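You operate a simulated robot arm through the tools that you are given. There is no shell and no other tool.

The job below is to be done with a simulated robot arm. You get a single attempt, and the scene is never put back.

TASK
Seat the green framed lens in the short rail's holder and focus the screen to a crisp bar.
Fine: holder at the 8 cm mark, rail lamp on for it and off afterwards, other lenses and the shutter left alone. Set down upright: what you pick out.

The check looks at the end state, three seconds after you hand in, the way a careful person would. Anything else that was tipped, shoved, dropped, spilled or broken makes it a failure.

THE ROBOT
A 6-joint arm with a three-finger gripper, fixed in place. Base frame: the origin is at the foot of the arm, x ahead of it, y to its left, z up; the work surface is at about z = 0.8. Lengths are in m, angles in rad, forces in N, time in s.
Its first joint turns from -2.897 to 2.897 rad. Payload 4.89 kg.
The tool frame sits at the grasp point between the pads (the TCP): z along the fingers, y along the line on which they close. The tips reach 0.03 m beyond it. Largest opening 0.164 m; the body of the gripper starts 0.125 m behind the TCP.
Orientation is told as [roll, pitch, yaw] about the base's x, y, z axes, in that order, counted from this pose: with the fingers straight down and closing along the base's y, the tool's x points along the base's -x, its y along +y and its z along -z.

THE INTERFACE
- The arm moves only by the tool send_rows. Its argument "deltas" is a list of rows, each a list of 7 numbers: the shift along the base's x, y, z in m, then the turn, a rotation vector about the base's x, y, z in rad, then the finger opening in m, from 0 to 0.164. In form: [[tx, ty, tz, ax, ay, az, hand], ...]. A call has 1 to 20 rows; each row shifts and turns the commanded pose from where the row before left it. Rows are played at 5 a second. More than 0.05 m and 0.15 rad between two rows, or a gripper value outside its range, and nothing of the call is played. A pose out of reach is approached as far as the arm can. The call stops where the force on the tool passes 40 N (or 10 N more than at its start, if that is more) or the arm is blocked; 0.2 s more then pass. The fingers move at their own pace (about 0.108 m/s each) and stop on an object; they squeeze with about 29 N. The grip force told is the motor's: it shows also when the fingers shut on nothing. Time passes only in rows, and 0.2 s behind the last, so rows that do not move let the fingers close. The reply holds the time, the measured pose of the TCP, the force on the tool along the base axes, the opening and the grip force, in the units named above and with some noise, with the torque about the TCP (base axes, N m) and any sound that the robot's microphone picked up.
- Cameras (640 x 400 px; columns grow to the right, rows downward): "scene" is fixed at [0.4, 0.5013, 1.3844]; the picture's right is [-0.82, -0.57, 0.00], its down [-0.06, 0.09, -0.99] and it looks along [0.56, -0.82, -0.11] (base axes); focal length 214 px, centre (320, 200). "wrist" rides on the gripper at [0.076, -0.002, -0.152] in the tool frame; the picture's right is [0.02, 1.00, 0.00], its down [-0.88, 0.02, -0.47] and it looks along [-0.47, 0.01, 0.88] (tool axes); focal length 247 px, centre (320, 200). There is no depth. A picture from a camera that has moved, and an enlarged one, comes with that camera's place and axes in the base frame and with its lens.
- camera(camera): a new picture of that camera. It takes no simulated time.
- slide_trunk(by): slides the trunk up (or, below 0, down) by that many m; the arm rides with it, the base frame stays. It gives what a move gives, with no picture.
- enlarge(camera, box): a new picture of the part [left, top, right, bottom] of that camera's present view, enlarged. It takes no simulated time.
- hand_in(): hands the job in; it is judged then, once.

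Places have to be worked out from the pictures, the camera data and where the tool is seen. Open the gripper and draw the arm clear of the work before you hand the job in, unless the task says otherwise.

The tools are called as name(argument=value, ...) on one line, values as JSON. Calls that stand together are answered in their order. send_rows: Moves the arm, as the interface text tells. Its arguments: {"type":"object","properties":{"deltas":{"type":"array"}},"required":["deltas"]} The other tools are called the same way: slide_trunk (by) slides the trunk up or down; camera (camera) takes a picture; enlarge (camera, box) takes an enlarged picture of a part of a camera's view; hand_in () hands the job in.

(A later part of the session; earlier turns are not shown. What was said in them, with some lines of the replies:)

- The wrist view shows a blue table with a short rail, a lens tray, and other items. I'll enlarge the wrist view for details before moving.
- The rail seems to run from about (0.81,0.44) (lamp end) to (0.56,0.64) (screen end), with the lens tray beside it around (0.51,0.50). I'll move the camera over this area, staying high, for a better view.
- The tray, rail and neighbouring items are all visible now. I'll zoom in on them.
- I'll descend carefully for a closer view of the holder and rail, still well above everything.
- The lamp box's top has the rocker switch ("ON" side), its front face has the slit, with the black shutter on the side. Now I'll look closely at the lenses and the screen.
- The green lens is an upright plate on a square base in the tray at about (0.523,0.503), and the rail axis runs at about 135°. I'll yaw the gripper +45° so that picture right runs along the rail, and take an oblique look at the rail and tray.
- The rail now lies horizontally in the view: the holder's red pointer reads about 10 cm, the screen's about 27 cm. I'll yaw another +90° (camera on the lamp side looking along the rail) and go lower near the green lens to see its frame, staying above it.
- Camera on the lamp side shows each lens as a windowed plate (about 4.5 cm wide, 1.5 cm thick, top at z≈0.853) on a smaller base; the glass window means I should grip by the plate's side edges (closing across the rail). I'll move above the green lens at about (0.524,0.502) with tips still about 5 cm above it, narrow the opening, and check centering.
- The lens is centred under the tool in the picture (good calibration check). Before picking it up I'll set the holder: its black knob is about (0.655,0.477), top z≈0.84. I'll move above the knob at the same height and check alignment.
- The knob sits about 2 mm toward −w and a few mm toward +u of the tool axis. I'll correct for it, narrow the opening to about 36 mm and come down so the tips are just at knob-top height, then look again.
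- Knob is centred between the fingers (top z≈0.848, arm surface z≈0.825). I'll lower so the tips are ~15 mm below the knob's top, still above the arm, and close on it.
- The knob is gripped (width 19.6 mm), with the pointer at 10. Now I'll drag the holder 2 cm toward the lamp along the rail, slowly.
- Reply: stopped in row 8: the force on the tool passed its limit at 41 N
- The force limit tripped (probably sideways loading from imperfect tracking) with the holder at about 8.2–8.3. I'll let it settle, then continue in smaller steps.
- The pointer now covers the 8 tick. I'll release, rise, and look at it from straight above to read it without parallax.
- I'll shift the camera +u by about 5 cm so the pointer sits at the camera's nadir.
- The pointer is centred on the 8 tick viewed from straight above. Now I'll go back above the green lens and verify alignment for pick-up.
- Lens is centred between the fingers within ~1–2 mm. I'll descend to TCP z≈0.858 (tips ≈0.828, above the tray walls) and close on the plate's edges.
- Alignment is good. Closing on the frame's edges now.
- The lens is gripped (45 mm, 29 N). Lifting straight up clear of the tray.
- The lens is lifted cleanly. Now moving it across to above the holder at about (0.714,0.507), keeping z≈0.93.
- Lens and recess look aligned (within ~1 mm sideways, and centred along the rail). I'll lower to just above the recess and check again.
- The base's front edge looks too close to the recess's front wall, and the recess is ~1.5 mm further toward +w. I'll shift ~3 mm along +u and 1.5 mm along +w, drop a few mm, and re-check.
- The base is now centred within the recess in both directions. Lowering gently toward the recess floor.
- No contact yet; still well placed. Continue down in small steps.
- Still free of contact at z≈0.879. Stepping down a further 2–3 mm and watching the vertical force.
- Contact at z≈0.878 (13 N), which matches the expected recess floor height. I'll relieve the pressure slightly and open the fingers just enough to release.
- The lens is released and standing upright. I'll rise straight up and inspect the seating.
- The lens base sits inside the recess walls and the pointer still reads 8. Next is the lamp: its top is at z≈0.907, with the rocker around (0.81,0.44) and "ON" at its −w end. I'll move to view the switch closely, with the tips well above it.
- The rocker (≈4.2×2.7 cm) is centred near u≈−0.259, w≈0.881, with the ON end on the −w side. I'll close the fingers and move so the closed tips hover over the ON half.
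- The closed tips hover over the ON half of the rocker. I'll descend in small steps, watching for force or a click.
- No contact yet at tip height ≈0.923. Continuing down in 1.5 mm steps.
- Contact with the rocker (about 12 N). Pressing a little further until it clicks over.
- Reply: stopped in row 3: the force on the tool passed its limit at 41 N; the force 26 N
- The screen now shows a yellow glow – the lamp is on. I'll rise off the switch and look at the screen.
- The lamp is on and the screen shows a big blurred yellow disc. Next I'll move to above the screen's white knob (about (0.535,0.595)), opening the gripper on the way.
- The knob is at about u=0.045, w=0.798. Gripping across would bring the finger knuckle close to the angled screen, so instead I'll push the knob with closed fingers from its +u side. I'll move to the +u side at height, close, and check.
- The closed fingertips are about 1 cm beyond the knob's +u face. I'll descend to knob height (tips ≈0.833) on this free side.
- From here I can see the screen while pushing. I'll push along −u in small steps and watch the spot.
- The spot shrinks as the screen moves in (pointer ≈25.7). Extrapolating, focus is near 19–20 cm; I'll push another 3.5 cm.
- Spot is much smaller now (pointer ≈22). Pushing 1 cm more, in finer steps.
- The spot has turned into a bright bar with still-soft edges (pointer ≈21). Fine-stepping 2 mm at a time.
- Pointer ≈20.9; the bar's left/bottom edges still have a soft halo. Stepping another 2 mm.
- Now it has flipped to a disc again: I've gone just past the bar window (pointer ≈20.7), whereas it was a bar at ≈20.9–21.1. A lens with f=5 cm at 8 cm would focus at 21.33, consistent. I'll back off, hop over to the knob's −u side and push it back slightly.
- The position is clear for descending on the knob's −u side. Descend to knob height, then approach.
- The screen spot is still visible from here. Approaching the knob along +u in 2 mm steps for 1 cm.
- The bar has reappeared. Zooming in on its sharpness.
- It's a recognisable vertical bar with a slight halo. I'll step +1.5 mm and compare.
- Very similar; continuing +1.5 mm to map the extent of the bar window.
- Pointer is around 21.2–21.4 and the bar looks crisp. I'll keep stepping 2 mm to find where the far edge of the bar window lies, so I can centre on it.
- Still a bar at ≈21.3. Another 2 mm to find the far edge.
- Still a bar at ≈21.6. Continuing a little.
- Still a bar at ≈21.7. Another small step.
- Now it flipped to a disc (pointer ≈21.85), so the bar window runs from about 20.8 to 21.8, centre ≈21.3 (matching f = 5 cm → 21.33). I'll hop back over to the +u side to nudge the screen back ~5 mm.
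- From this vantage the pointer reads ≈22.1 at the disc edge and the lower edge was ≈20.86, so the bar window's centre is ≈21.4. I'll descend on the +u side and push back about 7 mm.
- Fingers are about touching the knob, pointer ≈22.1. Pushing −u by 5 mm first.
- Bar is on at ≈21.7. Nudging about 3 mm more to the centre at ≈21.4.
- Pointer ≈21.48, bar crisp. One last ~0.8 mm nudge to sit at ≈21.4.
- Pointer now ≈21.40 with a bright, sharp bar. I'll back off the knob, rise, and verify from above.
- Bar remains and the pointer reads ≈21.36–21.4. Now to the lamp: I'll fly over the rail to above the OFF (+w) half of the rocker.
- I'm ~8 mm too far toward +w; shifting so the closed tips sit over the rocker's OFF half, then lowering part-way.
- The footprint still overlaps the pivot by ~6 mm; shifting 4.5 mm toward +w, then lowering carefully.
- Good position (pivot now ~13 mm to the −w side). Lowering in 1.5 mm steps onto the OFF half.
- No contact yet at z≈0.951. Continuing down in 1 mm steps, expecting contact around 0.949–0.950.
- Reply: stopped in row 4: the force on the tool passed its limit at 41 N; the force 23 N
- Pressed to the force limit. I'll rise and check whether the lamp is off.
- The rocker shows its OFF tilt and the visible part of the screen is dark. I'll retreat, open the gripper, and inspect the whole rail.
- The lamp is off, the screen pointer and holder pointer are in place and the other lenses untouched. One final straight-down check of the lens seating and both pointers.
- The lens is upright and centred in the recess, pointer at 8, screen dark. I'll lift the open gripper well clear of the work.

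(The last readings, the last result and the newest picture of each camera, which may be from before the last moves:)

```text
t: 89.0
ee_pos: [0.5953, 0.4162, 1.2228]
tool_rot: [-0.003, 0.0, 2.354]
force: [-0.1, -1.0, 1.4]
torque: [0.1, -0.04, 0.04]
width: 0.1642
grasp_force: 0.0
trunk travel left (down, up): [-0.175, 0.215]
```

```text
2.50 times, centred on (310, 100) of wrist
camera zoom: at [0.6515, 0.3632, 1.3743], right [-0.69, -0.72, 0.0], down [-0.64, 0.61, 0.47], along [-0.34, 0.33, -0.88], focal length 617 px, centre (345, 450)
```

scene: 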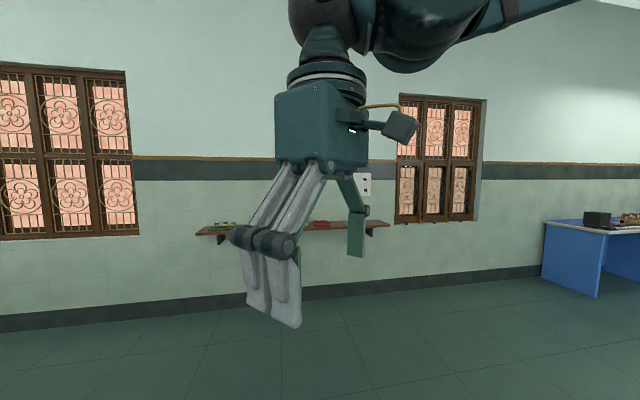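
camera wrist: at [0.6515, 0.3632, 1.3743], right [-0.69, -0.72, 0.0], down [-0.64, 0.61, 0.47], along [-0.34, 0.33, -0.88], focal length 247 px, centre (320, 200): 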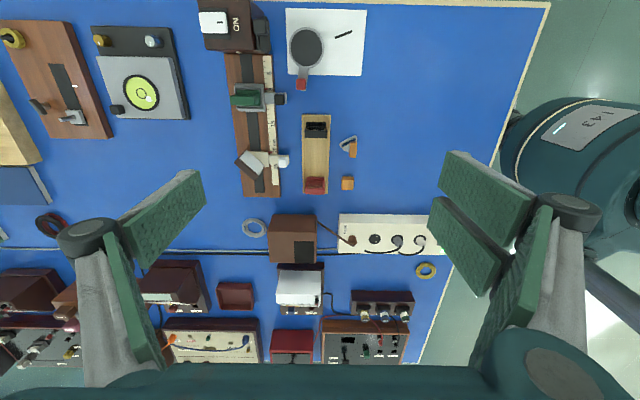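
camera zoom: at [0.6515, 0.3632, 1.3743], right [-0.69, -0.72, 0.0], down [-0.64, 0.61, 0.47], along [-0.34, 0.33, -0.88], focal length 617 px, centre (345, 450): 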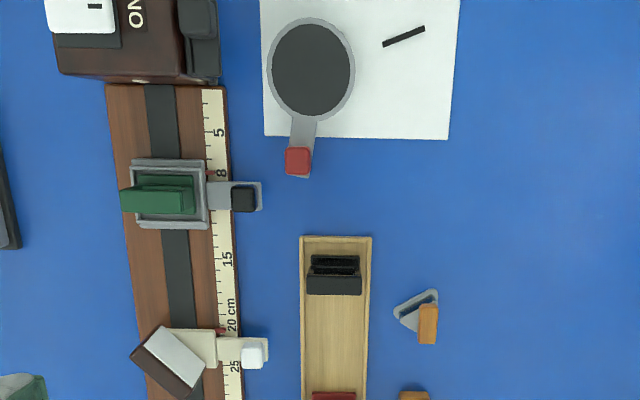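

Everything is as asked: the green lens is seated upright in the holder at the 8 cm mark and the screen is at the sharp bar position. The lamp is off, the other lenses and the shutter are untouched, and the gripper is open and clear. Handing in.

hand_in()

```text
The job is handed in.
```

The green framed lens is seated upright in the holder, and the screen is set where the bar was sharp. I handed the job in, but no result has come back yet.

- **Holder:** it sits at the 8 cm mark, checked from straight above after the lens went in.
- **Focus:** the screen is at about 21.4 cm. With the lamp on, the bar showed from roughly 20.9 to 22.0 cm and turned into a blurred disc beyond that on both sides. It looked equally sharp across that range, so I set the screen near the middle. The pointer readings are good to about a millimetre.
- **Lamp:** it was on only while I focused. I switched it off afterwards and confirmed the screen was dark.
- **Everything else:** the black and red lenses are still upright in the tray. I didn't touch the shutter, and I saw nothing tipped or moved. The gripper is open and well clear of the bench.

The arm hit its 40 N force limit three times: once while sliding the holder, and once on each press of the lamp switch. I saw no sign of damage.
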